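You operate a simulated robot arm through the tools that you are given. There is no shell and no other tool. Be economical: measure what you need, move in short steps, check, and stop when the job is done.

The job below is to be done with a simulated two-armed robot. You get a single attempt, and the scene is never put back.

TASK
Stop the fan and grease the yellow bearing.
Fine: use the black brush and stand it back in its cup; fan stays off, cap shut again, lid back on the tin. A coat counts when it lies all over at full strength: go over it till it gets no stronger.

It is judged by the outcome, as a careful person would: the job done as asked, and still so three seconds after it is handed in. It fails if anything else is knocked over, pushed out of place, dropped, spilled or broken. Lids that push on must go on centred and level and be pressed home; caps that screw on are set level and turned clockwise until they are tight.

THE ROBOT
Two 6-joint arms with two-finger parallel grippers on one trunk, on a base that drives. Base frame: it is fixed to the floor where the robot stands at the start and does not move with it; the origin is under the middle of the robot, x ahead of it, y to its left, z up; the surface under the hand at the start is at about z = 880. Readings come in mm, rad, newtons and seconds.
The left shoulder is at the start at [80, 216, 1545], the right one opposite. With the tool pointing down near the work surface each hand reaches from about 100 to 740 mm from the robot's upright axis, wherever it stands, measured 20 degrees to its own side. Places, roughly: black brush (3x2x19 cm) [300, -500, 1000]; blue bearing [900, -200, 1000]; fan switch [800, 0, 1000]; green bearing [700, -300, 1000]; grey cup [300, -500, 900]; lint trap [800, -300, 1100]; yellow bearing [500, -200, 1000]; yellow cap [500, -200, 1000]; yellow switch [500, -500, 1100]. Payload 3.43 kg a hand.
The tool frame of a hand sits at the grasp point between the pads (the TCP): z along the fingers, y along the line on which they close. The tips reach 30 mm beyond it. Largest opening 94 mm; finger width 28, thickness 10; the body of the gripper, 50 by 96 mm, starts 55 mm behind the TCP.
Orientation is told as [roll, pitch, yaw] about the base's x, y, z axes, in that order, counted from this pose: with the fingers straight down and closing along the base's y, the tool's x points along the base's -x, its y along +y and its z along -z.

THE INTERFACE
- The arms move only by the tool send_rows. It takes "left_commands", "right_commands" or both (then of equal length, played together; a hand with none holds still); each is one flat list of numbers, 6 for each row, row after row: the shift along the base's x, y, z in units of 20 mm (1.0 is 20 mm), then the turn, a rotation vector about the base's x, y, z in units of 5 degrees (1.0 is 5 degrees). In form: [x, y, z, rx, ry, rz, x, y, z, rx, ry, rz, ...]. A call has 1 to 10 rows; each row shifts and turns the commanded pose from where the row before left it. "left_fingers" and "right_fingers" are, for a hand that has rows, the gripper command, from -1 (shut) to 1 (fully open), values between in proportion, set as the call begins (left out, the last holds). A call with a number of a shift or a turn outside -1 to 1 is refused whole. Rows are played at 5 a second. More than 50 mm and 0.15 rad between two rows, or a gripper value outside its range, and nothing of the call is played. Where a pose cannot be reached the arm comes as near as it can. A force on the tool above 40 N (or 10 N above the force at the start of the call, whichever is more), or a blocked arm, ends the call early, and 0.2 s more pass. The fingers move at their own pace (about 72 mm/s each) and stop on an object; they squeeze with about 20 N. The grip force told is the motor's: it shows also when the fingers shut on nothing. Time passes only in rows, and 0.2 s behind the last, so rows that do not move let the fingers close. It gives the time, the measured TCP pose, the force on the tool (base axes), the opening and the grip force at its end, in the units of the frame above (readings bear some noise), with the torque about the TCP (base axes, N m) and any sound that the robot's microphone picked up.
- Cameras (640 x 400 px; columns grow to the right, rows downward): "scene" is now at [97.1, -28.1, 1712.4]; the picture's right is [-0.31, -0.95, 0.00], its down [-0.75, 0.24, -0.61] and it looks along [0.58, -0.19, -0.79] (base axes); focal length 271 px, centre (320, 200). "left" rides on the left gripper at [76, -14, -102] in its tool frame; the picture's right is [0.18, 0.98, 0.00], its down [-0.75, 0.14, -0.64] and it looks along [-0.63, 0.12, 0.77] (tool axes); focal length 243 px, centre (320, 200). "right" rides on the right gripper at [76, 14, -102] in its tool frame; the picture's right is [-0.18, 0.98, 0.00], its down [-0.75, -0.14, -0.64] and it looks along [-0.63, -0.12, 0.77] (tool axes); focal length 243 px, centre (320, 200). There is no depth. A picture from a camera that has moved, and an enlarged one, comes with that camera's place and axes in the base frame and with its lens. The place of the scene camera against the robot may be out by one fixed shift of up to 18 mm in any direction.
- camera(camera): a new picture of that camera. The clock stands still meanwhile.
- raise_lower(by): slides the trunk up (or, below 0, down) by that many mm; the arms and the scene camera ride with it, the base frame stays. It gives what a move gives, with no picture.
- roll_base(legs): drives the robot by 1 to 6 legs, each [ahead, left, turn to the left] in mm, mm and rad, along the robot's own axes; the way and the turn of a leg run together, so that a leg with both is an arc; at most 1500 mm and 3.142 rad a leg. The arms and the cameras ride along, it lands a little off, and it stops where it bumps. It gives what a move gives.
- pan_tilt(pan, tilt): turns the head with the scene camera to pan (to the left, within 1.501 rad either way) and tilt (down, from -0.506 to 1.204), counted from straight ahead of the robot. It gives what a move gives.
- zoom(camera, box): a new picture of the part [left, top, right, bottom] of that camera's present view, enlarged. The clock stands still meanwhile.
- finish_job(): hands the job in; it is judged then, once.

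Go step by step. Nothing tells you exact positions but the pictures and the camera data: compare them with the known pose of the tool, close in by small moves and look again before you grip or let go. The budget is 120 turns and 88 pictures, counting those below and the enlarged ones. Unless the task says otherwise, let go and move clear before handing in.

The tools are called after "Call:" as name(argument=value, ...) on one line, values as JSON. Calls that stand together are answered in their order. send_rows: Moves the arms, as the interface text tells. Its arguments: {"type":"object","properties":{"left_commands":{"type":"array"},"left_fingers":{"type":"number"},"right_commands":{"type":"array"},"right_fingers":{"type":"number"}},"required":[]} The other tools are called the same way: raise_lower (by) slides the trunk up or down; roll_base (legs) drives the base; pan_tilt (pan, tilt) turns the head that bears the scene camera; camera (camera) takes a picture; zoom (camera, box) takes an enlarged picture of a part of a camera's view; finish_job () hands the job in.

At the start:

```text
time: 0.0
left_eef_pos: [532.4, 22.8, 1000.4]
left_tool_rot: [0.002, 0.0, 0.002]
left_wrist_force: [0.1, 0.7, -0.6]
left_ft_torque: [0.0, 0.0, 0.03]
left_gripper_width: 94.3
left_grasp_force: 0.0
right_eef_pos: [462.4, -426.5, 999.6]
right_tool_rot: [0.0, 0.0, 0.0]
right_wrist_force: [0.0, -0.6, -0.3]
right_ft_torque: [0.03, -0.02, -0.01]
right_gripper_width: 93.9
right_grasp_force: 0.1
trunk travel left (down, up): [-775.0, 65.0]
robot x, y, heading: [0.1, 0.9, 0.001]
head pan, tilt: [-0.312, 0.909]
```

scene: 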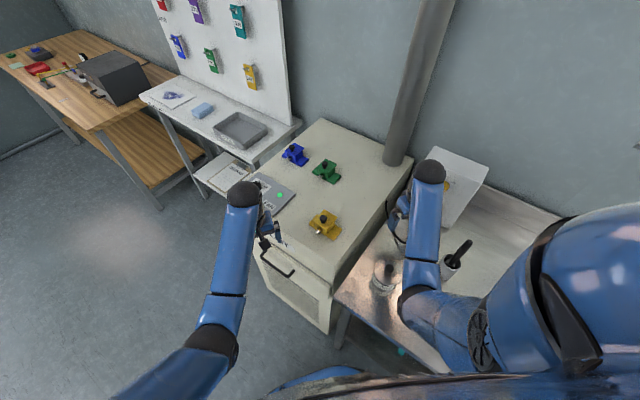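
right: 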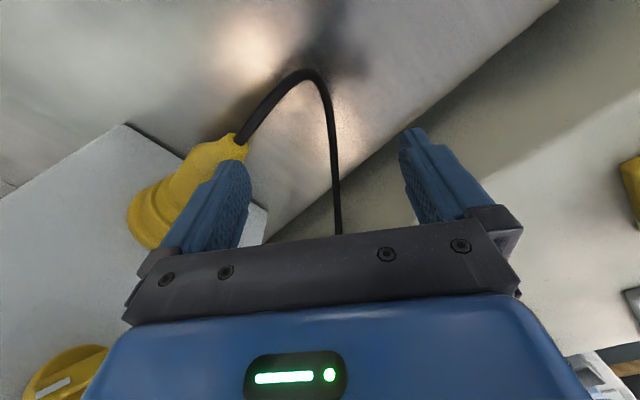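
left: 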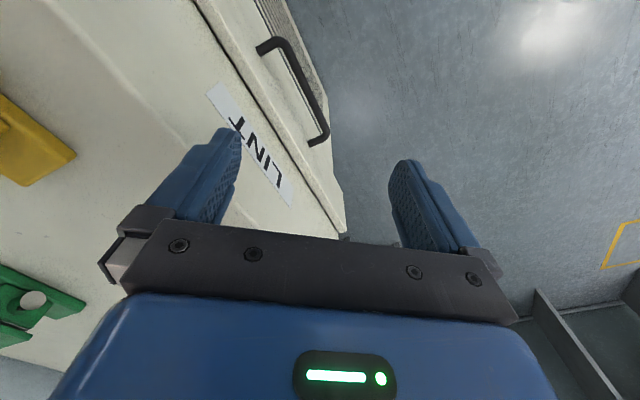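

I see a cabinet with three bearings, a fan switch panel, and a side table with tin and brush cup. I'll zoom in on the parts first.

Call:
zoom(camera="scene", box=[230, 130, 390, 250])

Call:
zoom(camera="scene", box=[340, 140, 520, 300])

Call:
zoom(camera="scene", box=[130, 0, 310, 150])

```text
3.33 times, centred on (310, 190) of scene
camera zoom: at [97.1, -28.1, 1712.4], right [-0.31, -0.95, 0.0], down [-0.75, 0.24, -0.61], along [0.58, -0.19, -0.79], focal length 902 px, centre (353, 233)
```

zoom: 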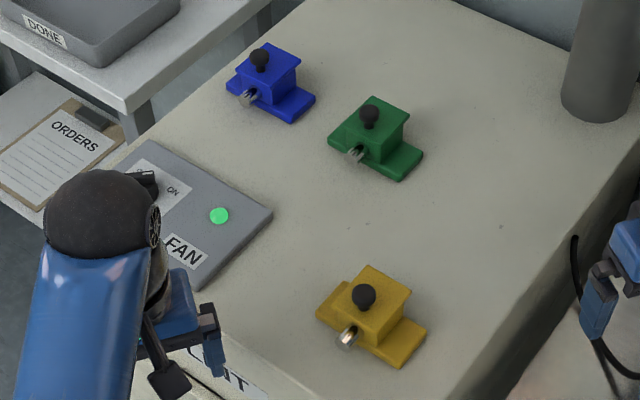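

```text
2.50 times, centred on (430, 220) of scene
camera zoom: at [97.1, -28.1, 1712.4], right [-0.31, -0.95, 0.0], down [-0.75, 0.24, -0.61], along [0.58, -0.19, -0.79], focal length 676 px, centre (45, 150)
```

zoom: 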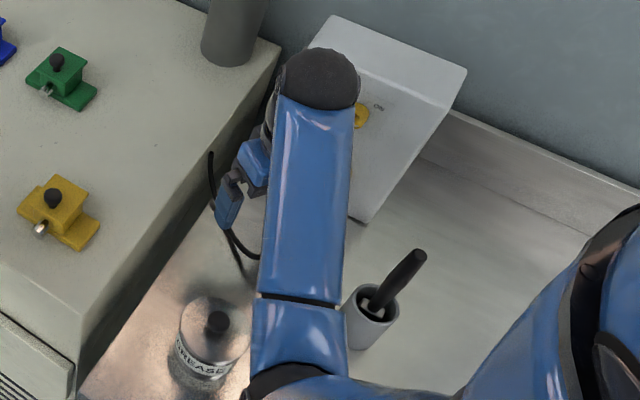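

```text
2.67 times, centred on (220, 75) of scene
camera zoom: at [97.1, -28.1, 1712.4], right [-0.31, -0.95, 0.0], down [-0.75, 0.24, -0.61], along [0.58, -0.19, -0.79], focal length 722 px, centre (587, 533)
```

zoom: 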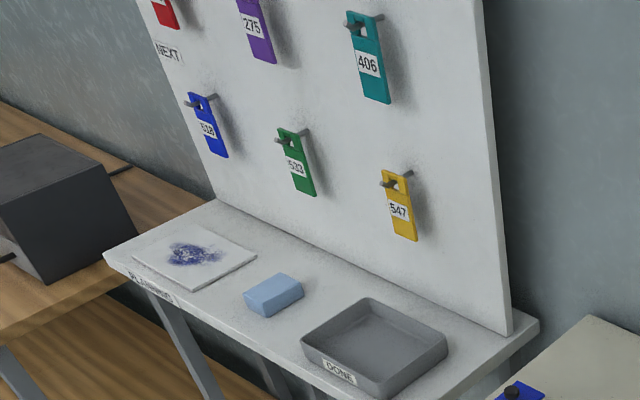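

The left arm hides part of the fan panel and the right arm the table. I'll move both arms up and back for a clear view.

Call:
send_rows(left_commands=[0, 0.5, 1, 0, 0, 0, 0, 1, 1, 0, 0, 0, -1, 1, 1, 0, 0, 0, -1, 1, 1, 0, 0, 0, -1, 1, 0, 0, 0, 0, -1, 1, 0, 0, 0, 0, -1, 1, 0, 0, 0, 0, -1, 1, 0, 0, 0, 0], right_commands=[0, 0, 1, 0, 0, 0, 0, 0, 1, 0, 0, 0, 0, 0, 1, 0, 0, 0, 0, 0, 1, 0, 0, 0, 0, 0, 1, 0, 0, 0, 0, 0, 1, 0, 0, 0, 0, 0, 1, 0, 0, 0, 0, 0, 1, 0, 0, 0])

Call:
camera(camera="scene")

Call:
camera(camera="right")

```text
time: 1.8
left_eef_pos: [457.1, 153.4, 984.7]
left_tool_rot: [-0.001, -0.006, 0.001]
left_wrist_force: [-0.3, -0.6, 0.9]
left_ft_torque: [0.01, 0.05, 0.02]
left_gripper_width: 93.9
left_grasp_force: 0.1
left hand out of reach, approached as far as the arm can: row 2, 3, 4, 5, 6, 7, 8
right_eef_pos: [518.9, -457.3, 1034.9]
right_tool_rot: [-0.002, -0.003, 0.0]
right_wrist_force: [-0.3, -0.2, -0.3]
right_ft_torque: [-0.02, -0.02, -0.01]
right_gripper_width: 94.2
right_grasp_force: 0.1
right hand out of reach, approached as far as the arm can: row 1, 2, 3, 4, 5, 6, 7, 8
trunk travel left (down, up): [-775.0, 65.0]
robot x, y, heading: [0.5, 0.3, -0.001]
head pan, tilt: [-0.312, 0.909]
```

```text
81 pictures are left
camera scene: at [96.4, -27.4, 1712.5], right [-0.31, -0.95, 0.0], down [-0.75, 0.24, -0.62], along [0.59, -0.19, -0.79], focal length 271 px, centre (320, 200)
```

scene: 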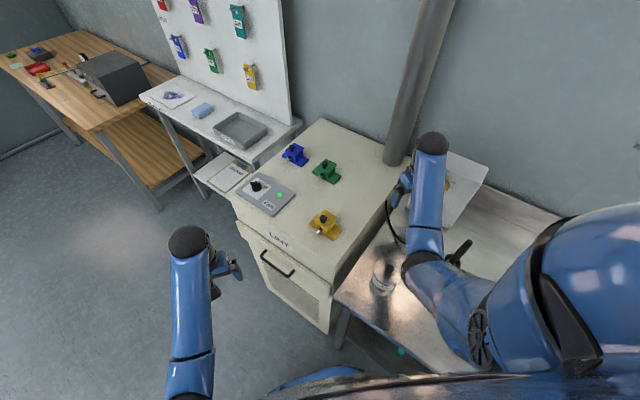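

```text
80 pictures are left
camera right: at [443.1, -441.8, 1138.3], right [0.18, 0.98, 0.0], down [0.75, -0.14, 0.64], along [0.63, -0.12, -0.76], focal length 243 px, centre (320, 200)
```

right: 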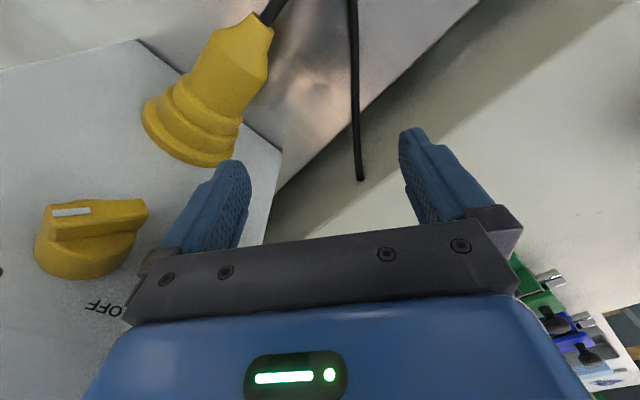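

The fan panel is visible now. I'll zoom into the panel, the yellow bearing, and the yellow switch box.

Call:
zoom(camera="scene", box=[225, 165, 305, 215])

Call:
zoom(camera="scene", box=[290, 195, 370, 245])

Call:
zoom(camera="scene", box=[340, 130, 500, 310])

```text
8.00 times, centred on (265, 190) of scene
camera zoom: at [96.4, -27.4, 1712.5], right [-0.31, -0.95, 0.0], down [-0.75, 0.24, -0.62], along [0.59, -0.19, -0.79], focal length 2165 px, centre (760, 280)
```

zoom: 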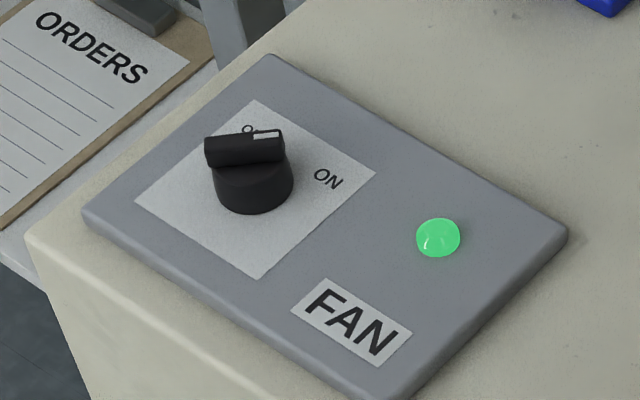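

```text
8.00 times, centred on (330, 220) of scene
camera zoom: at [96.4, -27.4, 1712.5], right [-0.31, -0.95, 0.0], down [-0.75, 0.24, -0.62], along [0.59, -0.19, -0.79], focal length 2165 px, centre (240, 40)
```

zoom: 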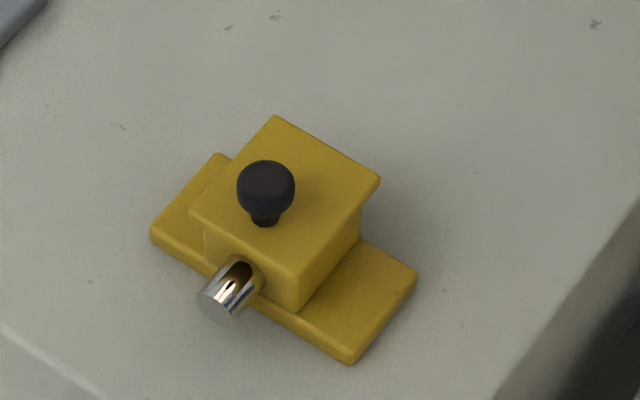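

```text
2.22 times, centred on (420, 220) of scene
camera zoom: at [96.4, -27.4, 1712.5], right [-0.31, -0.95, 0.0], down [-0.75, 0.24, -0.62], along [0.59, -0.19, -0.79], focal length 601 px, centre (98, 156)
```

zoom: 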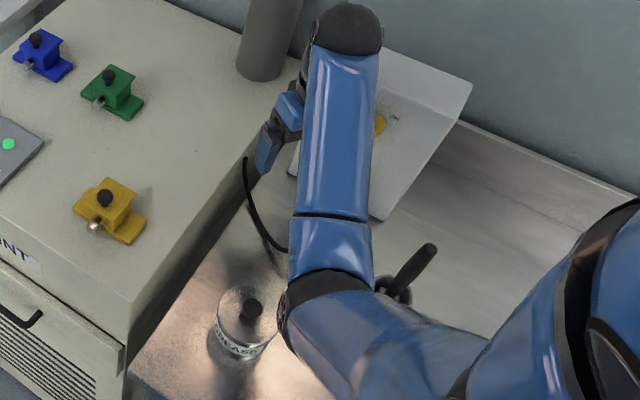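

The green light is on and the knob points to ON, with OFF about 90° counter-clockwise from it. The cabinet stands turned about 30° with its top near z≈950, the fan knob is near (770,-6), the yellow bearing near (530,-190) and the tin near (343,-304). I'll raise the trunk and pull in the right hand before driving to a better stance.

Call:
raise_lower(by=60)

Call:
send_rows(right_commands=[-1, 0.2, 0.4, 0, 0, 0, -1, 1, 0.4, 0, 0, 0, -1, 1, 0, 0, 0, 0, -1, 1, 0, 0, 0, 0, -1, 1, 0, 0, 0, 0, -1, 1, 0, 0, 0, 0, -1, 1, 0, 0, 0, 0, -1, 1, 0, 0, 0, 0, -1, 1, 0, 0, 0, 0, -1, 1, 0, 0, 0, 0])

Call:
camera(camera="right")

Call:
camera(camera="scene")

```text
time: 2.8
left_eef_pos: [457.1, 152.2, 1046.7]
left_tool_rot: [0.0, -0.004, 0.002]
left_wrist_force: [-0.5, -0.3, 0.2]
left_ft_torque: [0.0, 0.04, 0.01]
left_gripper_width: 93.9
left_grasp_force: 0.1
right_eef_pos: [520.0, -457.4, 1094.5]
right_tool_rot: [-0.002, -0.002, -0.001]
right_wrist_force: [0.4, -0.2, -0.3]
right_ft_torque: [0.02, 0.01, -0.01]
right_gripper_width: 94.1
right_grasp_force: 0.0
trunk travel left (down, up): [-835.0, 5.0]
robot x, y, heading: [-1.6, 2.6, -0.0]
head pan, tilt: [-0.312, 0.909]
```

```text
time: 5.0
left_eef_pos: [456.0, 153.8, 1045.3]
left_tool_rot: [-0.002, -0.003, 0.001]
left_wrist_force: [0.5, -0.5, 0.4]
left_ft_torque: [0.04, -0.01, -0.01]
left_gripper_width: 94.0
left_grasp_force: 0.0
right_eef_pos: [346.1, -285.2, 1039.1]
right_tool_rot: [-0.003, -0.008, 0.0]
right_wrist_force: [0.2, 0.1, 0.1]
right_ft_torque: [0.01, -0.02, 0.0]
right_gripper_width: 94.0
right_grasp_force: 0.1
right hand out of reach, approached as far as the arm can: row 1, 2, 3, 4, 5, 6, 7
trunk travel left (down, up): [-835.0, 5.0]
robot x, y, heading: [-3.3, 1.5, -0.0]
head pan, tilt: [-0.312, 0.909]
```

```text
76 pictures are left
camera right: at [268.3, -270.5, 1141.8], right [0.18, 0.98, 0.0], down [0.75, -0.14, 0.65], along [0.64, -0.12, -0.76], focal length 243 px, centre (320, 200)
```

right: 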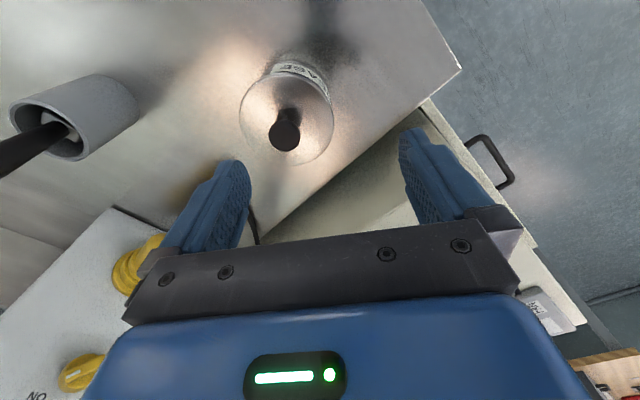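

```text
75 pictures are left
camera scene: at [95.6, -27.2, 1772.5], right [-0.31, -0.95, 0.0], down [-0.75, 0.24, -0.62], along [0.59, -0.19, -0.79], focal length 271 px, centre (320, 200)
```

scene: 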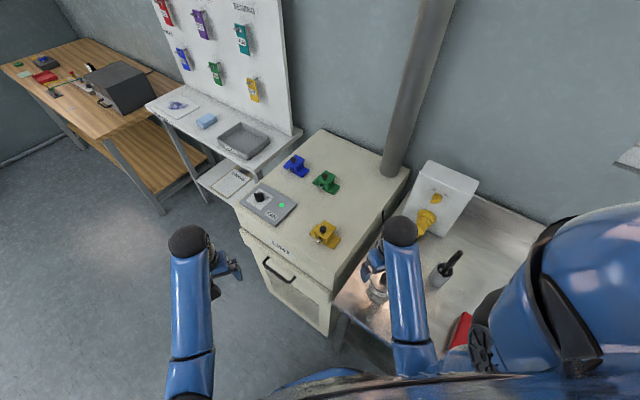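

The tin is near (337,-306), and there's a red object further back on the table. I'll lift and tuck the right hand more, then drive to about (80,110) turned 30° right.

Call:
send_rows(right_commands=[-0.6, 1, 0, 0, 0, 0, -0.6, 1, 0, 0, 0, 0, -0.6, 1, 0.8, 0, 0, 0, -0.6, 1, 0.8, 0, 0, 0, 0, 0, 0.8, 0, 0, 0, 0, 0, 0.8, 0, 0, 0])

Call:
roll_base(legs=[[0, 110, 0], [80, 0, 0], [0, 0, -0.5]])

Call:
pan_tilt(pan=-0.1, tilt=0.95)

Call:
camera(camera="scene")

```text
time: 6.4
left_eef_pos: [456.8, 152.3, 1045.7]
left_tool_rot: [0.0, -0.004, 0.001]
left_wrist_force: [-0.1, 0.3, -0.1]
left_ft_torque: [-0.02, -0.01, 0.02]
left_gripper_width: 94.0
left_grasp_force: 0.1
right_eef_pos: [285.9, -206.9, 1050.6]
right_tool_rot: [-0.002, -0.008, -0.001]
right_wrist_force: [-0.6, -0.2, -0.1]
right_ft_torque: [-0.01, 0.02, 0.0]
right_gripper_width: 94.2
right_grasp_force: 0.0
right hand out of reach, approached as far as the arm can: row 3, 4, 5, 6
trunk travel left (down, up): [-835.0, 5.0]
robot x, y, heading: [3.1, -2.1, -0.005]
head pan, tilt: [-0.312, 0.909]
```

```text
time: 9.7
left_eef_pos: [553.3, 25.7, 1046.0]
left_tool_rot: [0.0, -0.006, -0.503]
left_wrist_force: [-0.7, -0.1, 0.4]
left_ft_torque: [0.02, -0.02, -0.05]
left_gripper_width: 93.9
left_grasp_force: 0.0
right_eef_pos: [230.6, -208.2, 1050.9]
right_tool_rot: [-0.001, -0.006, -0.502]
right_wrist_force: [0.0, -0.4, -0.9]
right_ft_torque: [-0.04, 0.01, -0.02]
right_gripper_width: 94.1
right_grasp_force: 0.1
trunk travel left (down, up): [-835.0, 5.0]
robot x, y, heading: [79.9, 112.7, -0.504]
head pan, tilt: [-0.312, 0.909]
```

```text
time: 10.4
left_eef_pos: [554.5, 25.9, 1045.9]
left_tool_rot: [0.001, -0.004, -0.502]
left_wrist_force: [-0.5, 0.7, 0.3]
left_ft_torque: [0.01, -0.01, -0.01]
left_gripper_width: 93.8
left_grasp_force: 0.1
right_eef_pos: [231.7, -208.3, 1051.2]
right_tool_rot: [-0.002, -0.007, -0.501]
right_wrist_force: [-0.1, -0.8, 0.1]
right_ft_torque: [-0.02, 0.02, -0.02]
right_gripper_width: 93.8
right_grasp_force: 0.1
trunk travel left (down, up): [-835.0, 5.0]
robot x, y, heading: [81.3, 112.1, -0.502]
head pan, tilt: [-0.099, 0.949]
```

```text
74 pictures are left
camera scene: at [162.4, 51.0, 1769.4], right [-0.57, -0.82, 0.0], down [-0.67, 0.46, -0.58], along [0.48, -0.33, -0.81], focal length 271 px, centre (320, 200)
```

scene: 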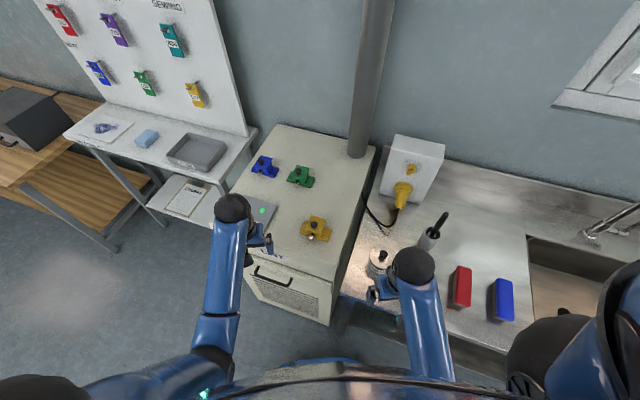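

Good stance. I move the left hand toward the fan knob and look with the left camera.

Call:
send_rows(left_commands=[1, -0.1, 0, 0, 0, 0, 1, -0.1, 0, 0, 0, 0, 1, -0.1, 0, 0, 0, 0, 1, -0.1, 0, 0, 0, 0, 1, -0.1, 0, 0, 0, 0])

Call:
camera(camera="left")

Call:
zoom(camera="scene", box=[220, 140, 360, 260])

```text
time: 11.6
left_eef_pos: [654.8, 16.3, 1043.9]
left_tool_rot: [0.0, -0.003, -0.502]
left_wrist_force: [0.2, -0.1, -0.7]
left_ft_torque: [-0.01, 0.03, -0.01]
left_gripper_width: 94.0
left_grasp_force: 0.0
right_eef_pos: [232.0, -208.8, 1050.7]
right_tool_rot: [-0.003, -0.004, -0.503]
right_wrist_force: [0.2, -1.1, 1.2]
right_ft_torque: [-0.02, 0.03, 0.06]
right_gripper_width: 94.2
right_grasp_force: 0.0
trunk travel left (down, up): [-835.0, 5.0]
robot x, y, heading: [78.9, 110.5, -0.5]
head pan, tilt: [-0.099, 0.949]
```

```text
73 pictures are left
camera left: at [581.8, 41.0, 1146.0], right [0.31, 0.95, 0.0], down [0.73, -0.24, 0.64], along [0.61, -0.2, -0.77], focal length 243 px, centre (320, 200)
```

left: 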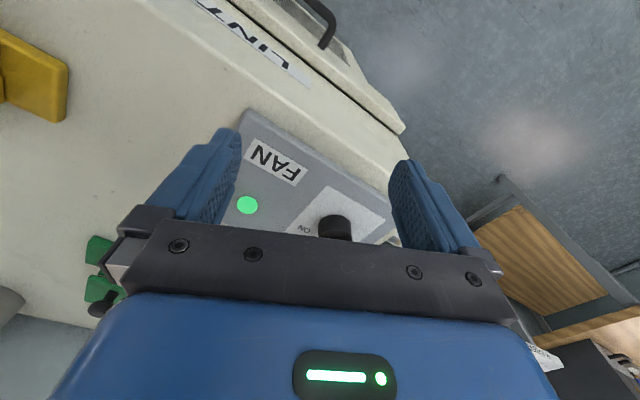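

```text
3.33 times, centred on (290, 200) of scene
camera zoom: at [164.1, 50.7, 1769.3], right [-0.57, -0.82, 0.0], down [-0.67, 0.46, -0.58], along [0.48, -0.33, -0.81], focal length 902 px, centre (420, 200)
```

zoom: 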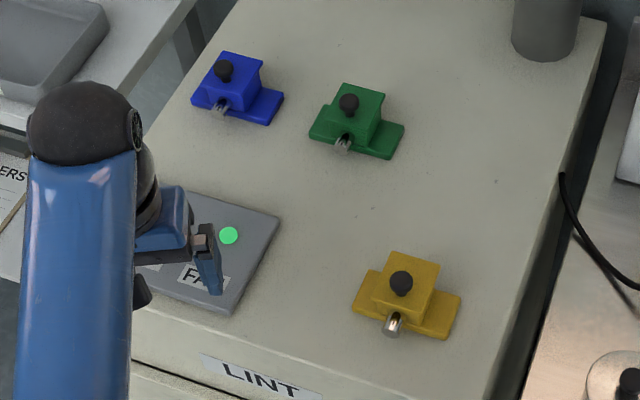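

Knob is near (757,-3), bar pointing along about (-0.31,-0.95). I'll position the hand over it, turning about -79° so the fingers straddle the bar, staying high.

Call:
send_rows(left_commands=[0.3, 0, 0.2, 0, 0, -1, 0.3, 0, 0.2, 0, 0, -1, 0.3, 0, 0.2, 0, 0, -1, 0.3, 0, 0.2, 0, 0, -1, 0.3, 0, 0, 0, 0, -1, 0.3, 0, 0, 0, 0, -1, 0.3, 0, 0, 0, 0, -1, 0.3, 0, 0, 0, 0, -1])

Call:
send_rows(left_commands=[0.3, -0.12, 0, 0, 0, -1, 0.3, -0.12, 0, 0, 0, -1, 0.3, -0.12, 0, 0, 0, -1, 0.3, -0.12, 0, 0, 0, -1, 0.3, -0.12, 0, 0, 0, -1, 0.3, -0.12, 0, 0, 0, -1, 0.3, -0.12, 0, 0, 0, -1, 0.3, -0.12, 0, 0, 0, -0.85])

Call:
camera(camera="left")

Call:
zoom(camera="scene", box=[200, 160, 320, 250])

```text
time: 13.4
left_eef_pos: [703.5, 15.5, 1062.2]
left_tool_rot: [0.001, -0.004, -1.202]
left_wrist_force: [-0.6, 0.5, -0.9]
left_ft_torque: [0.0, 0.0, 0.06]
left_gripper_width: 94.1
left_grasp_force: 0.1
right_eef_pos: [231.5, -208.4, 1050.1]
right_tool_rot: [-0.001, -0.008, -0.501]
right_wrist_force: [-0.5, 0.4, 0.4]
right_ft_torque: [0.04, -0.01, -0.01]
right_gripper_width: 94.2
right_grasp_force: 0.0
trunk travel left (down, up): [-835.0, 5.0]
robot x, y, heading: [85.0, 112.1, -0.502]
head pan, tilt: [-0.099, 0.949]
```

```text
time: 15.2
left_eef_pos: [750.7, -3.2, 1061.6]
left_tool_rot: [-0.001, -0.004, -1.886]
left_wrist_force: [-0.1, -0.9, 0.2]
left_ft_torque: [0.05, -0.01, 0.0]
left_gripper_width: 93.9
left_grasp_force: 0.2
right_eef_pos: [232.2, -207.2, 1051.3]
right_tool_rot: [-0.003, -0.008, -0.502]
right_wrist_force: [0.1, 0.1, 0.0]
right_ft_torque: [0.01, 0.02, -0.03]
right_gripper_width: 94.1
right_grasp_force: 0.0
trunk travel left (down, up): [-835.0, 5.0]
robot x, y, heading: [80.6, 110.8, -0.497]
head pan, tilt: [-0.099, 0.949]
```

```text
71 pictures are left
camera left: at [761.9, 73.7, 1163.2], right [0.99, -0.13, 0.0], down [-0.1, -0.76, 0.64], along [-0.09, -0.64, -0.76], focal length 243 px, centre (320, 200)
```

left: 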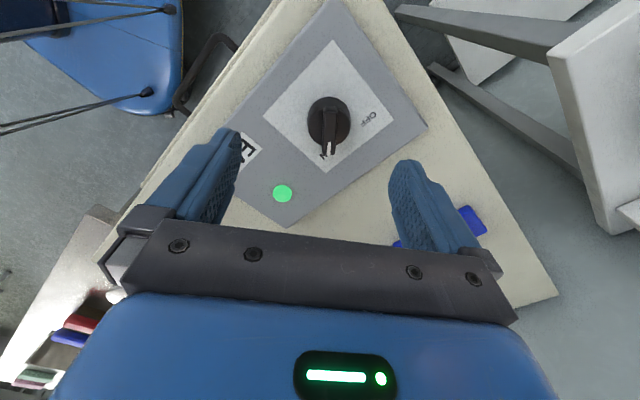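

```text
4.44 times, centred on (260, 205) of scene
camera zoom: at [163.2, 50.9, 1769.4], right [-0.57, -0.82, 0.0], down [-0.67, 0.46, -0.58], along [0.48, -0.33, -0.81], focal length 1203 px, centre (587, 178)
```

zoom: 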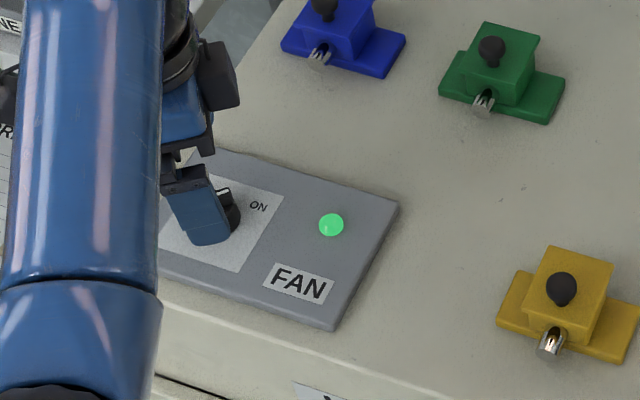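

The bar lines up with the fingers. I descend over it with a small correction, then look before gripping.

Call:
send_rows(left_commands=[0.3, 0.1, -0.7, 0, 0, 0, 0, 0, -0.7, 0, 0, 0, 0, 0, -0.7, 0, 0, 0, 0, 0, -0.7, 0, 0, 0], left_fingers=0.3)

Call:
camera(camera="left")

```text
time: 16.2
left_eef_pos: [756.6, -1.2, 1005.5]
left_tool_rot: [-0.002, -0.004, -1.885]
left_wrist_force: [-0.4, 0.1, 0.8]
left_ft_torque: [-0.02, -0.03, 0.01]
left_gripper_width: 61.1
left_grasp_force: 0.0
right_eef_pos: [232.3, -207.0, 1050.8]
right_tool_rot: [-0.001, -0.007, -0.503]
right_wrist_force: [-0.6, 0.3, -0.2]
right_ft_torque: [0.01, -0.01, 0.02]
right_gripper_width: 94.0
right_grasp_force: 0.0
trunk travel left (down, up): [-835.0, 5.0]
robot x, y, heading: [80.9, 113.3, -0.497]
head pan, tilt: [-0.099, 0.949]
```

```text
69 pictures are left
camera left: at [767.3, 75.8, 1106.6], right [0.99, -0.13, 0.0], down [-0.1, -0.76, 0.64], along [-0.09, -0.64, -0.76], focal length 243 px, centre (320, 200)
```

left: 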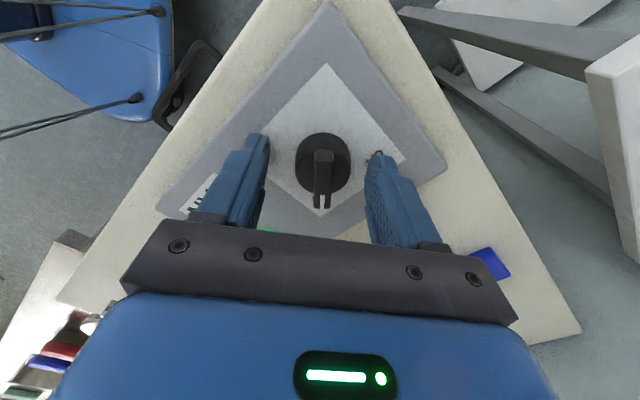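

Well centred. Close on the bar.

Call:
send_rows(left_commands=[0, -0.2, -0.1, 0, 0, 0, 0, 0, 0, 0, 0, 0, 0, 0, 0, 0, 0, 0], left_fingers=-1)

Call:
camera(camera="left")

```text
time: 17.0
left_eef_pos: [757.1, -4.3, 1003.7]
left_tool_rot: [0.001, -0.004, -1.885]
left_wrist_force: [1.7, 2.3, 2.1]
left_ft_torque: [0.5, -0.27, -0.02]
left_gripper_width: 32.7
left_grasp_force: 44.2
right_eef_pos: [232.4, -206.6, 1051.5]
right_tool_rot: [-0.003, -0.006, -0.502]
right_wrist_force: [-0.3, 0.7, 0.3]
right_ft_torque: [-0.02, 0.01, -0.01]
right_gripper_width: 94.2
right_grasp_force: 0.0
trunk travel left (down, up): [-835.0, 5.0]
robot x, y, heading: [78.4, 112.1, -0.507]
head pan, tilt: [-0.099, 0.949]
```

```text
68 pictures are left
camera left: at [767.7, 72.6, 1105.5], right [0.99, -0.13, 0.0], down [-0.1, -0.76, 0.64], along [-0.08, -0.64, -0.76], focal length 243 px, centre (320, 200)
```

left: 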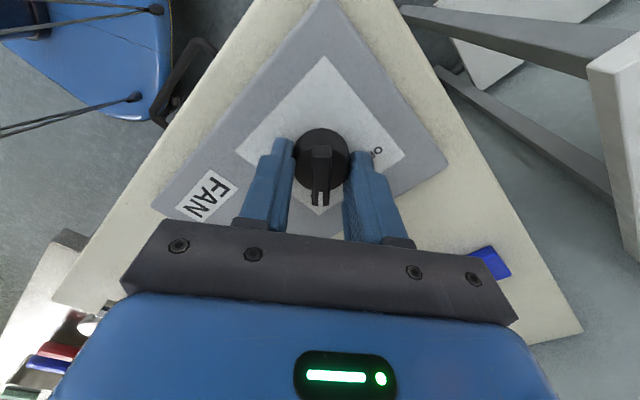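

The fingers hold the round base of the knob. I'll try turning it this way, counter-clockwise.

Call:
send_rows(left_commands=[0, 0, 0, 0, 0, 1, 0, 0, 0, 0, 0, 1, 0, 0, 0, 0, 0, 1, 0, 0, 0, 0, 0, 1, 0, 0, 0, 0, 0, 1, 0, 0, 0, 0, 0, 1, 0, 0, 0, 0, 0, 1, 0, 0, 0, 0, 0, 1, 0, 0, 0, 0, 0, 1])

Call:
camera(camera="left")

```text
time: 19.0
left_eef_pos: [759.9, -4.6, 1002.8]
left_tool_rot: [0.001, -0.008, -1.099]
left_wrist_force: [18.7, 3.9, 13.1]
left_ft_torque: [1.01, -0.29, -0.05]
left_gripper_width: 33.2
left_grasp_force: 44.7
right_eef_pos: [233.7, -206.6, 1049.8]
right_tool_rot: [-0.002, -0.004, -0.502]
right_wrist_force: [-0.4, -0.7, -0.7]
right_ft_torque: [0.0, 0.04, -0.01]
right_gripper_width: 94.1
right_grasp_force: 0.1
trunk travel left (down, up): [-835.0, 5.0]
robot x, y, heading: [83.5, 110.5, -0.501]
head pan, tilt: [-0.099, 0.949]
```

```text
67 pictures are left
camera left: at [712.0, 57.5, 1105.2], right [0.79, 0.61, 0.0], down [0.47, -0.6, 0.65], along [0.4, -0.51, -0.76], focal length 243 px, centre (320, 200)
```

left: 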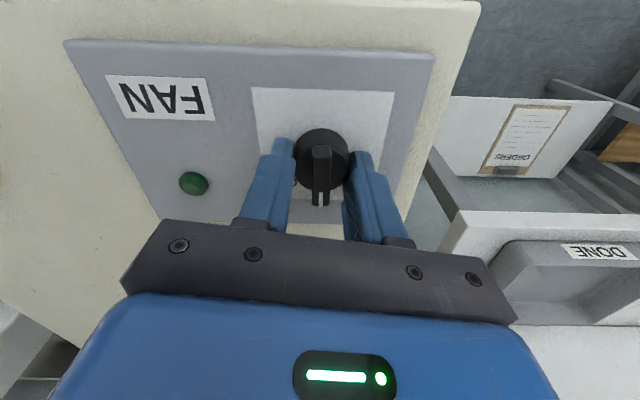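

The knob turns with the hand and the light is out halfway; I continue to OFF, relaxing the side load.

Call:
send_rows(left_commands=[0.1, 0, 0, 0, 0, 1, 0.05, 0, 0, 0, 0, 1, 0, 0, 0, 0, 0, 1, 0, 0, 0, 0, 0, 1, 0, 0, 0, 0, 0, 1, 0, 0, 0, 0, 0, 1, 0, 0, 0, 0, 0, 1, 0, 0, 0, 0, 0, 1, 0, 0, 0, 0, 0, 1])

Call:
camera(camera="left")

```text
time: 21.0
left_eef_pos: [762.2, -2.3, 1003.9]
left_tool_rot: [-0.002, -0.006, -0.314]
left_wrist_force: [16.1, 8.7, 14.9]
left_ft_torque: [0.29, -0.29, -0.65]
left_gripper_width: 32.9
left_grasp_force: 44.8
right_eef_pos: [232.5, -206.2, 1051.5]
right_tool_rot: [-0.002, -0.007, -0.501]
right_wrist_force: [0.2, 0.8, -0.2]
right_ft_torque: [-0.01, 0.0, 0.02]
right_gripper_width: 94.1
right_grasp_force: 0.1
trunk travel left (down, up): [-835.0, 5.0]
robot x, y, heading: [79.0, 112.8, -0.503]
head pan, tilt: [-0.099, 0.949]
```

```text
66 pictures are left
camera left: at [684.1, 7.7, 1105.3], right [0.13, 0.99, 0.0], down [0.76, -0.1, 0.65], along [0.64, -0.08, -0.76], focal length 243 px, centre (320, 200)
```

left: 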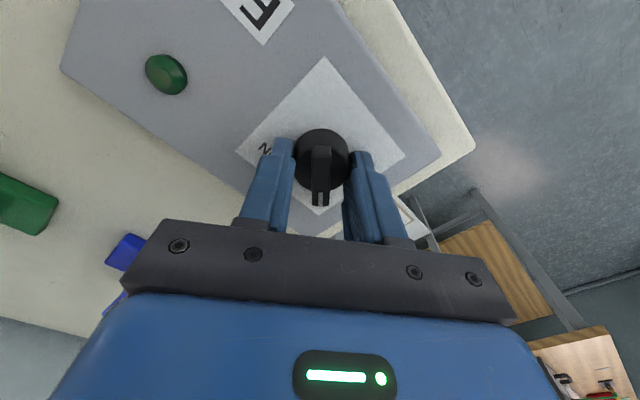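

It reached the OFF stop (torque rises, lamp dark). Release, lift, and look at the yellow bearing from the scene camera.

Call:
send_rows(left_commands=[0, 0, 0, 0, 0, 0, 0, 0, 0, 0, 0, 0, 0, 0, 1, 0, 0, 0, 0, 0, 1, 0, 0, 0, 0, 0, 1, 0, 0, 0, -1, 0, 0, 0, 0, 0, -1, 0.5, 0, 0, 0, 0, -1, 0.5, 0, 0, 0, 0], left_fingers=0.5)

Call:
camera(camera="scene")

Call:
zoom(camera="scene", box=[230, 150, 350, 250])

Call:
zoom(camera="scene", box=[350, 130, 470, 280])

```text
time: 22.8
left_eef_pos: [699.2, 15.6, 1064.0]
left_tool_rot: [0.0, -0.006, -0.316]
left_wrist_force: [-0.3, -0.6, 0.6]
left_ft_torque: [-0.02, -0.02, -0.01]
left_gripper_width: 70.3
left_grasp_force: 0.1
right_eef_pos: [231.8, -208.0, 1051.4]
right_tool_rot: [0.0, -0.007, -0.501]
right_wrist_force: [-0.6, 0.6, 0.0]
right_ft_torque: [0.05, 0.01, 0.0]
right_gripper_width: 94.0
right_grasp_force: 0.1
trunk travel left (down, up): [-835.0, 5.0]
robot x, y, heading: [81.7, 111.8, -0.503]
head pan, tilt: [-0.099, 0.949]
```

```text
65 pictures are left
camera scene: at [161.4, 51.3, 1769.5], right [-0.57, -0.82, 0.0], down [-0.67, 0.46, -0.58], along [0.48, -0.33, -0.81], focal length 271 px, centre (320, 200)
```

scene: 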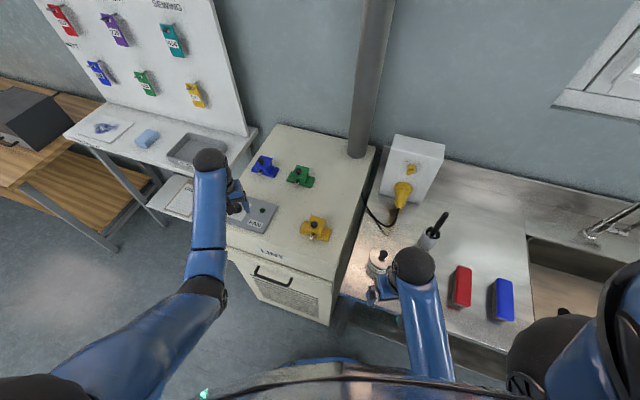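

```text
4.00 times, centred on (290, 200) of scene
camera zoom: at [161.4, 51.3, 1769.5], right [-0.57, -0.82, 0.0], down [-0.67, 0.46, -0.58], along [0.48, -0.33, -0.81], focal length 1082 px, centre (440, 200)
```

zoom: 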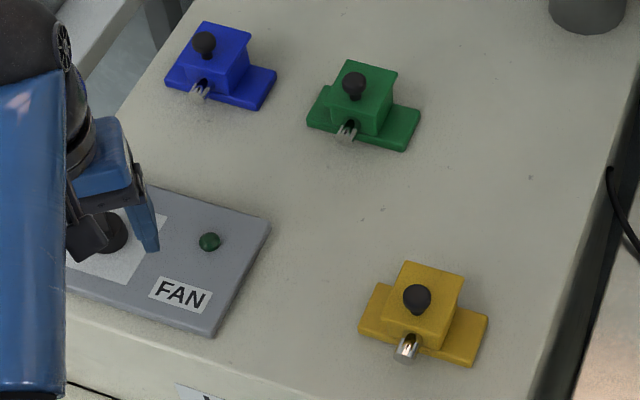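

```text
2.67 times, centred on (410, 205) of scene
camera zoom: at [161.4, 51.3, 1769.5], right [-0.57, -0.82, 0.0], down [-0.67, 0.46, -0.58], along [0.48, -0.33, -0.81], focal length 722 px, centre (80, 187)
```

zoom: 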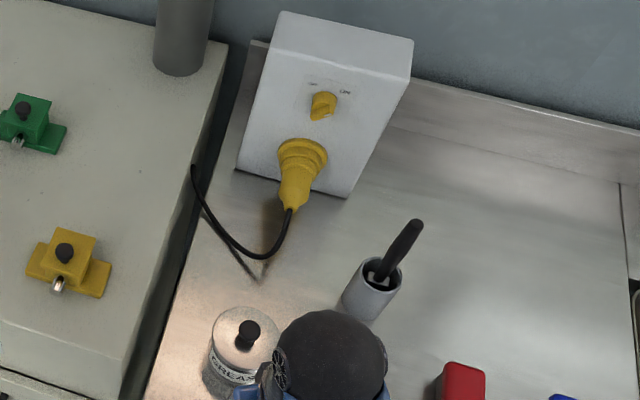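

Fan lamp is off. Now I bring the left hand near the yellow bearing for a close look at the cap.

Call:
send_rows(left_commands=[-1, -0.5, 0.4, 0, 0, -0.2, -1, -0.7, 0, 0, 0, -0.2, -1, -0.7, 0, 0, 0, -0.2, -1, -0.7, 0, 0, 0, -0.2, -1, -0.7, 0, 0, 0, -0.2, -1, -0.7, 0, 0, 0, -0.2, -1, -0.8, 0, 0, 0, -0.2, -1, -0.8, 0, 0, 0, -0.2, -1, -0.8, 0, 0, 0, -0.2, -1, -0.8, 0, 0, 0, -0.2])

Call:
camera(camera="left")

Call:
zoom(camera="scene", box=[230, 180, 350, 270])

```text
time: 25.0
left_eef_pos: [498.6, -131.9, 1070.5]
left_tool_rot: [0.001, -0.006, -0.491]
left_wrist_force: [-0.1, 0.4, 0.7]
left_ft_torque: [0.01, 0.0, -0.01]
left_gripper_width: 70.4
left_grasp_force: 0.1
right_eef_pos: [231.4, -208.5, 1052.1]
right_tool_rot: [-0.001, -0.008, -0.503]
right_wrist_force: [0.7, 0.2, -0.4]
right_ft_torque: [0.02, -0.02, 0.0]
right_gripper_width: 93.9
right_grasp_force: 0.1
trunk travel left (down, up): [-835.0, 5.0]
robot x, y, heading: [83.0, 110.2, -0.505]
head pan, tilt: [-0.099, 0.949]
```

```text
62 pictures are left
camera left: at [425.1, -107.7, 1172.9], right [0.3, 0.95, 0.0], down [0.73, -0.23, 0.65], along [0.62, -0.19, -0.76], focal length 243 px, centre (320, 200)
```

left: 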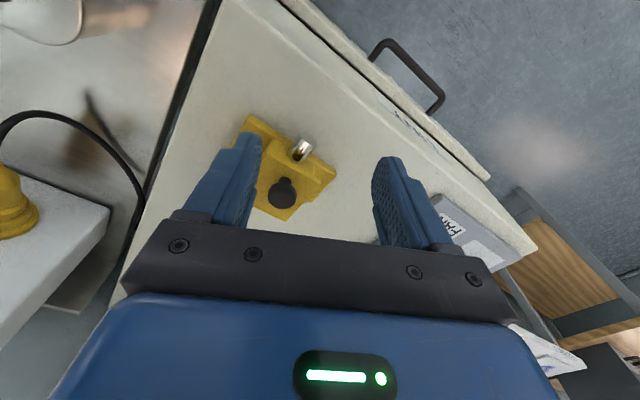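

```text
4.44 times, centred on (290, 225) of scene
camera zoom: at [162.1, 50.4, 1769.4], right [-0.57, -0.82, 0.0], down [-0.67, 0.46, -0.58], along [0.48, -0.33, -0.81], focal length 1203 px, centre (453, 89)
```

zoom: 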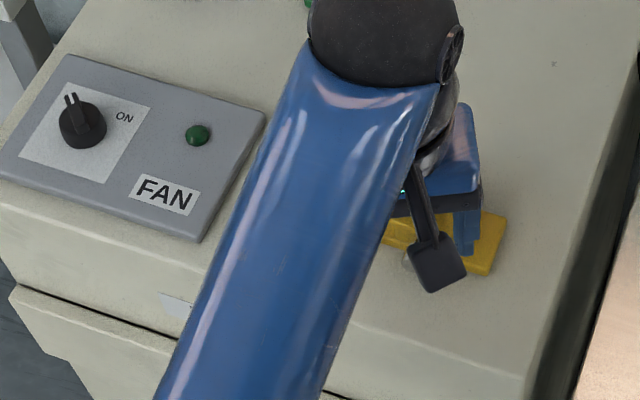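

The knob points to OFF. Enlarge the bearing in the left view.

Call:
zoom(camera="left", box=[215, 100, 375, 230])

```text
3.08 times, centred on (295, 165) of left
camera zoom: at [425.1, -107.7, 1172.9], right [0.3, 0.95, 0.0], down [0.73, -0.23, 0.65], along [0.62, -0.19, -0.76], focal length 746 px, centre (397, 308)
```

zoom: 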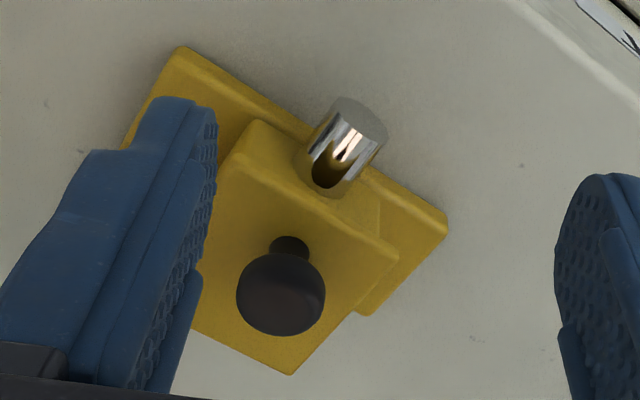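

The cap is a square plate with a ball knob in the middle. I'll turn the left hand so the fingers close along the plate's front edge direction and bring it above the knob, then triangulate.

Call:
send_rows(left_commands=[0.2, 0, 0, 0, 0, -1, 0.2, 0, 0, 0, 0, -1, 0.2, 0, 0, 0, 0, -1, 0.2, 0, 0, 0, 0, -1, 0.2, 0, 0, 0, 0, -1, 0.2, 0, 0, 0, 0, -1, 0.2, 0, 0, 0, 0, -0.6], left_fingers=0)

Call:
camera(camera="left")

Call:
zoom(camera="left", box=[240, 100, 400, 230])

```text
time: 26.6
left_eef_pos: [528.5, -129.5, 1071.6]
left_tool_rot: [0.001, -0.003, -1.068]
left_wrist_force: [0.0, -0.3, -0.2]
left_ft_torque: [-0.04, 0.01, 0.0]
left_gripper_width: 47.2
left_grasp_force: 0.1
right_eef_pos: [231.4, -208.3, 1050.0]
right_tool_rot: [-0.002, -0.005, -0.502]
right_wrist_force: [-0.3, 0.1, 0.1]
right_ft_torque: [0.01, -0.02, 0.0]
right_gripper_width: 93.9
right_grasp_force: 0.0
trunk travel left (down, up): [-835.0, 5.0]
robot x, y, heading: [82.4, 112.2, -0.502]
head pan, tilt: [-0.099, 0.949]
```

```text
59 pictures are left
camera left: at [478.6, -69.4, 1173.4], right [0.77, 0.64, 0.0], down [0.49, -0.59, 0.64], along [0.41, -0.5, -0.76], focal length 243 px, centre (320, 200)
```

left: 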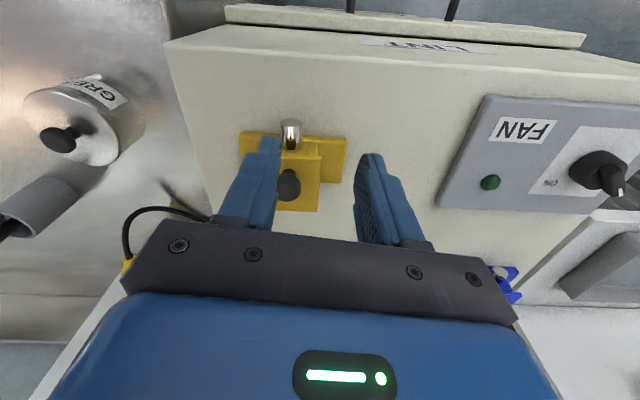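

```text
3.08 times, centred on (320, 165) of left
camera zoom: at [478.6, -69.4, 1173.4], right [0.77, 0.64, 0.0], down [0.49, -0.59, 0.64], along [0.41, -0.5, -0.76], focal length 746 px, centre (320, 308)
```

zoom: 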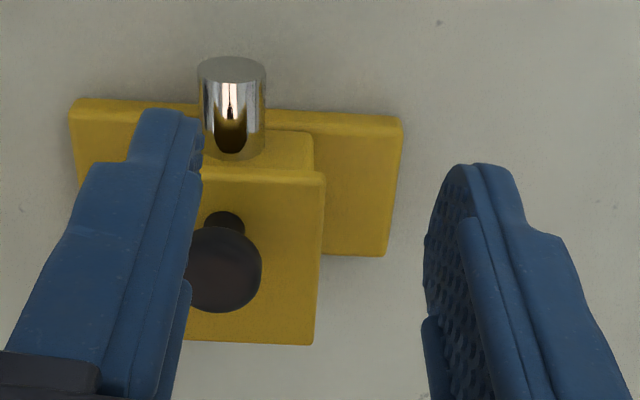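

Knob ball triangulates to about (530,-171,1026). Move above it, then down partway and check.

Call:
send_rows(left_commands=[0.05, -0.7, 0.1, 0, 0, 0, 0, -0.7, 0, 0, 0, 0, 0, -0.7, 0, 0, 0, 0, 0, 0, -0.7, 0, 0, 0, 0, 0, -0.6, 0, 0, 0])

Call:
camera(camera="left")

```text
time: 27.8
left_eef_pos: [527.7, -171.1, 1046.8]
left_tool_rot: [0.0, -0.004, -1.067]
left_wrist_force: [-0.2, 0.0, -1.1]
left_ft_torque: [-0.03, 0.03, -0.01]
left_gripper_width: 47.1
left_grasp_force: 0.1
right_eef_pos: [232.0, -207.8, 1049.9]
right_tool_rot: [-0.003, -0.006, -0.501]
right_wrist_force: [-0.2, -0.1, 0.2]
right_ft_torque: [0.0, 0.01, -0.03]
right_gripper_width: 93.9
right_grasp_force: 0.0
trunk travel left (down, up): [-835.0, 5.0]
robot x, y, heading: [79.7, 110.1, -0.504]
head pan, tilt: [-0.099, 0.949]
```

```text
57 pictures are left
camera left: at [479.4, -111.4, 1148.3], right [0.77, 0.64, 0.0], down [0.49, -0.59, 0.64], along [0.41, -0.5, -0.76], focal length 243 px, centre (320, 200)
```

left: 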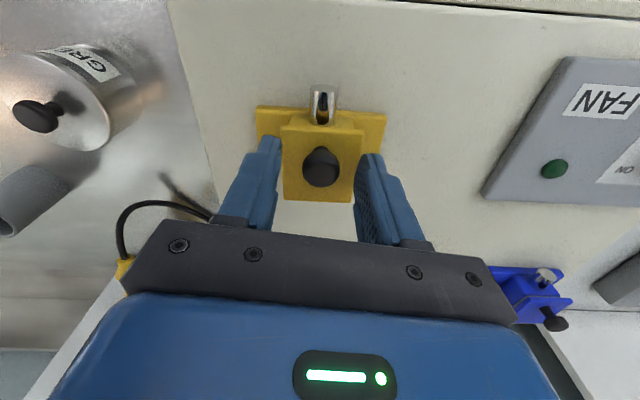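

Centred. Lower slightly and close on the knob.

Call:
send_rows(left_commands=[0, 0, -0.2, 0, 0, 0, 0, 0, 0, 0, 0, 0, 0, 0, 0, 0, 0, 0], left_fingers=-1)

Call:
send_rows(left_commands=[0, 0, 0.25, 0, 0, 0, 0, 0, 0.25, 0, 0, 0])

Call:
camera(camera="left")

```text
time: 28.6
left_eef_pos: [528.3, -171.6, 1043.1]
left_tool_rot: [0.001, -0.003, -1.065]
left_wrist_force: [2.5, -0.5, 8.0]
left_ft_torque: [-0.07, -0.14, -0.01]
left_gripper_width: 20.8
left_grasp_force: 44.9
right_eef_pos: [232.6, -208.3, 1050.5]
right_tool_rot: [-0.001, -0.006, -0.504]
right_wrist_force: [0.3, 0.1, 0.3]
right_ft_torque: [0.01, -0.01, 0.01]
right_gripper_width: 94.0
right_grasp_force: 0.0
trunk travel left (down, up): [-835.0, 5.0]
robot x, y, heading: [81.1, 111.5, -0.502]
head pan, tilt: [-0.099, 0.949]
```

```text
time: 29.2
left_eef_pos: [530.0, -171.9, 1048.4]
left_tool_rot: [-0.001, 0.003, -1.066]
left_wrist_force: [1.6, -3.2, -24.8]
left_ft_torque: [0.75, 0.43, 0.01]
left_gripper_width: 21.8
left_grasp_force: 45.2
right_eef_pos: [234.3, -209.0, 1049.5]
right_tool_rot: [-0.001, -0.002, -0.501]
right_wrist_force: [0.4, -0.6, -0.5]
right_ft_torque: [-0.01, 0.01, 0.01]
right_gripper_width: 94.1
right_grasp_force: 0.1
trunk travel left (down, up): [-835.0, 5.0]
robot x, y, heading: [82.4, 112.4, -0.506]
head pan, tilt: [-0.099, 0.949]
```

```text
56 pictures are left
camera left: at [481.4, -112.8, 1151.1], right [0.77, 0.64, 0.0], down [0.49, -0.59, 0.64], along [0.41, -0.49, -0.77], focal length 243 px, centre (320, 200)
```

left: 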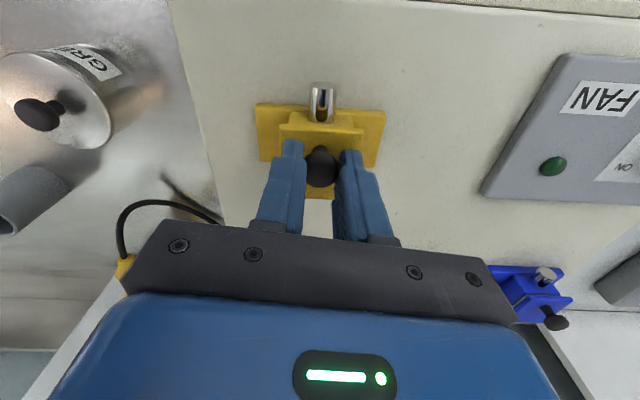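

The lid resists straight lifting and the torque shows the reaction about 35 mm behind the knob, so the cap is hinged at its back edge. I'll go back down and swing it in an arc, letting the ball pivot between the pads.

Call:
send_rows(left_commands=[0, 0, -0.25, 0, 0, 0, 0.094, -0.171, 0.245, 0, 0, 0, 0.115, -0.21, 0.21, 0, 0, 0, 0.127, -0.232, 0.16, 0, 0, 0, 0.142, -0.259, 0.115, 0, 0, 0])

Call:
camera(camera="left")

```text
time: 30.4
left_eef_pos: [537.0, -183.4, 1064.0]
left_tool_rot: [-0.003, -0.001, -1.063]
left_wrist_force: [-7.5, 24.0, -5.2]
left_ft_torque: [1.41, 0.6, -0.01]
left_gripper_width: 21.1
left_grasp_force: 44.9
right_eef_pos: [231.5, -203.0, 1052.4]
right_tool_rot: [-0.002, -0.01, -0.503]
right_wrist_force: [0.7, -0.4, -0.6]
right_ft_torque: [-0.05, 0.02, 0.03]
right_gripper_width: 94.0
right_grasp_force: 0.0
trunk travel left (down, up): [-835.0, 5.0]
robot x, y, heading: [82.2, 111.9, -0.507]
head pan, tilt: [-0.099, 0.949]
```

```text
55 pictures are left
camera left: at [487.7, -123.3, 1165.8], right [0.77, 0.64, 0.0], down [0.49, -0.59, 0.64], along [0.41, -0.5, -0.77], focal length 243 px, centre (320, 200)
```

left: 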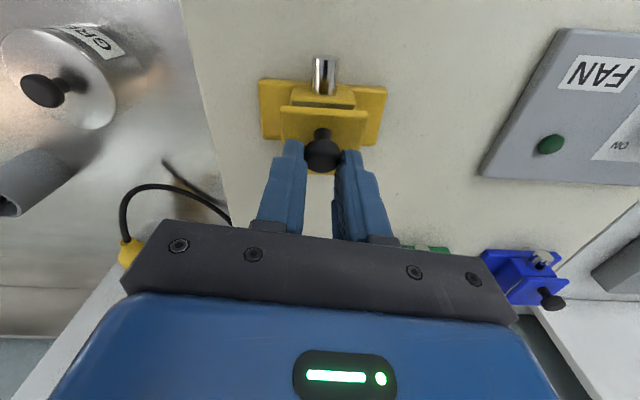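

The lid is ajar about 35°. The ball doesn't pivot freely, so I now turn the hand together with the lid about the hinge.

Call:
send_rows(left_commands=[0.113, -0.206, 0.065, 0.877, 0.48, 0, 0.118, -0.215, 0.04, 0.877, 0.48, 0, 0.118, -0.215, 0.02, 0.877, 0.48, 0, 0.12, -0.219, 0, 0.877, 0.48, 0, 0.118, -0.215, -0.02, 0.877, 0.48, 0, 0.118, -0.215, -0.04, 0.877, 0.48, 0])

Call:
camera(camera="left")

Call:
zoom(camera="scene", box=[250, 170, 390, 270])

```text
time: 31.8
left_eef_pos: [545.5, -194.7, 1070.1]
left_tool_rot: [-0.001, 0.52, -1.067]
left_wrist_force: [25.6, -14.6, -19.8]
left_ft_torque: [-1.25, -0.69, 0.01]
left_gripper_width: 21.0
left_grasp_force: 44.5
left hand out of reach, approached as far as the arm can: row 5, 6
right_eef_pos: [241.2, -214.9, 1047.6]
right_tool_rot: [0.0, 0.003, -0.504]
right_wrist_force: [0.5, -0.5, 0.6]
right_ft_torque: [0.01, 0.03, -0.02]
right_gripper_width: 93.9
right_grasp_force: 0.0
trunk travel left (down, up): [-835.0, 5.0]
robot x, y, heading: [81.5, 108.7, -0.504]
head pan, tilt: [-0.099, 0.949]
```

```text
54 pictures are left
camera left: at [525.1, -187.6, 1196.3], right [0.78, 0.61, 0.09], down [0.59, -0.78, 0.18], along [0.18, -0.09, -0.98], focal length 243 px, centre (320, 200)
```

left: 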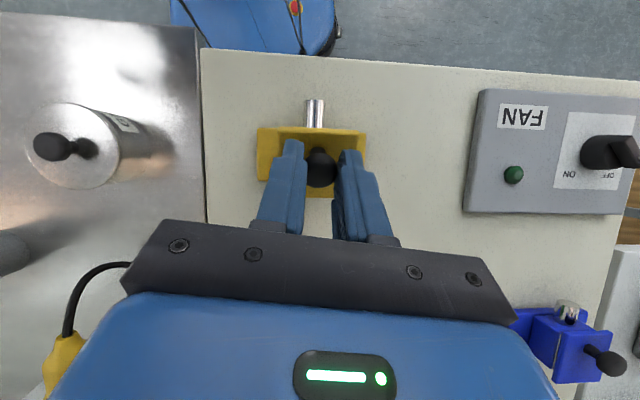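

```text
4.00 times, centred on (320, 220) of scene
camera zoom: at [177.8, 39.3, 1767.6], right [-0.57, -0.82, 0.0], down [-0.67, 0.47, -0.57], along [0.47, -0.33, -0.82], focal length 1082 px, centre (320, 120)
```

zoom: 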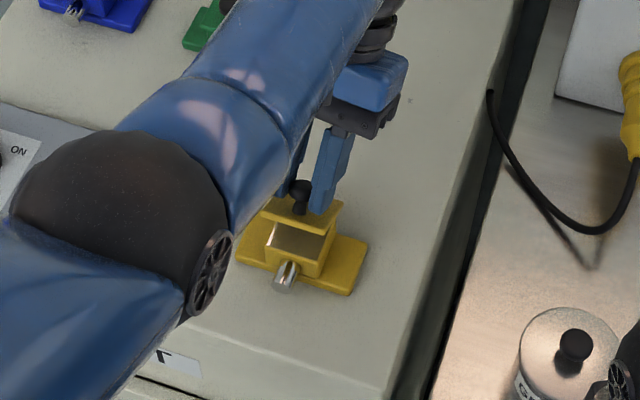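

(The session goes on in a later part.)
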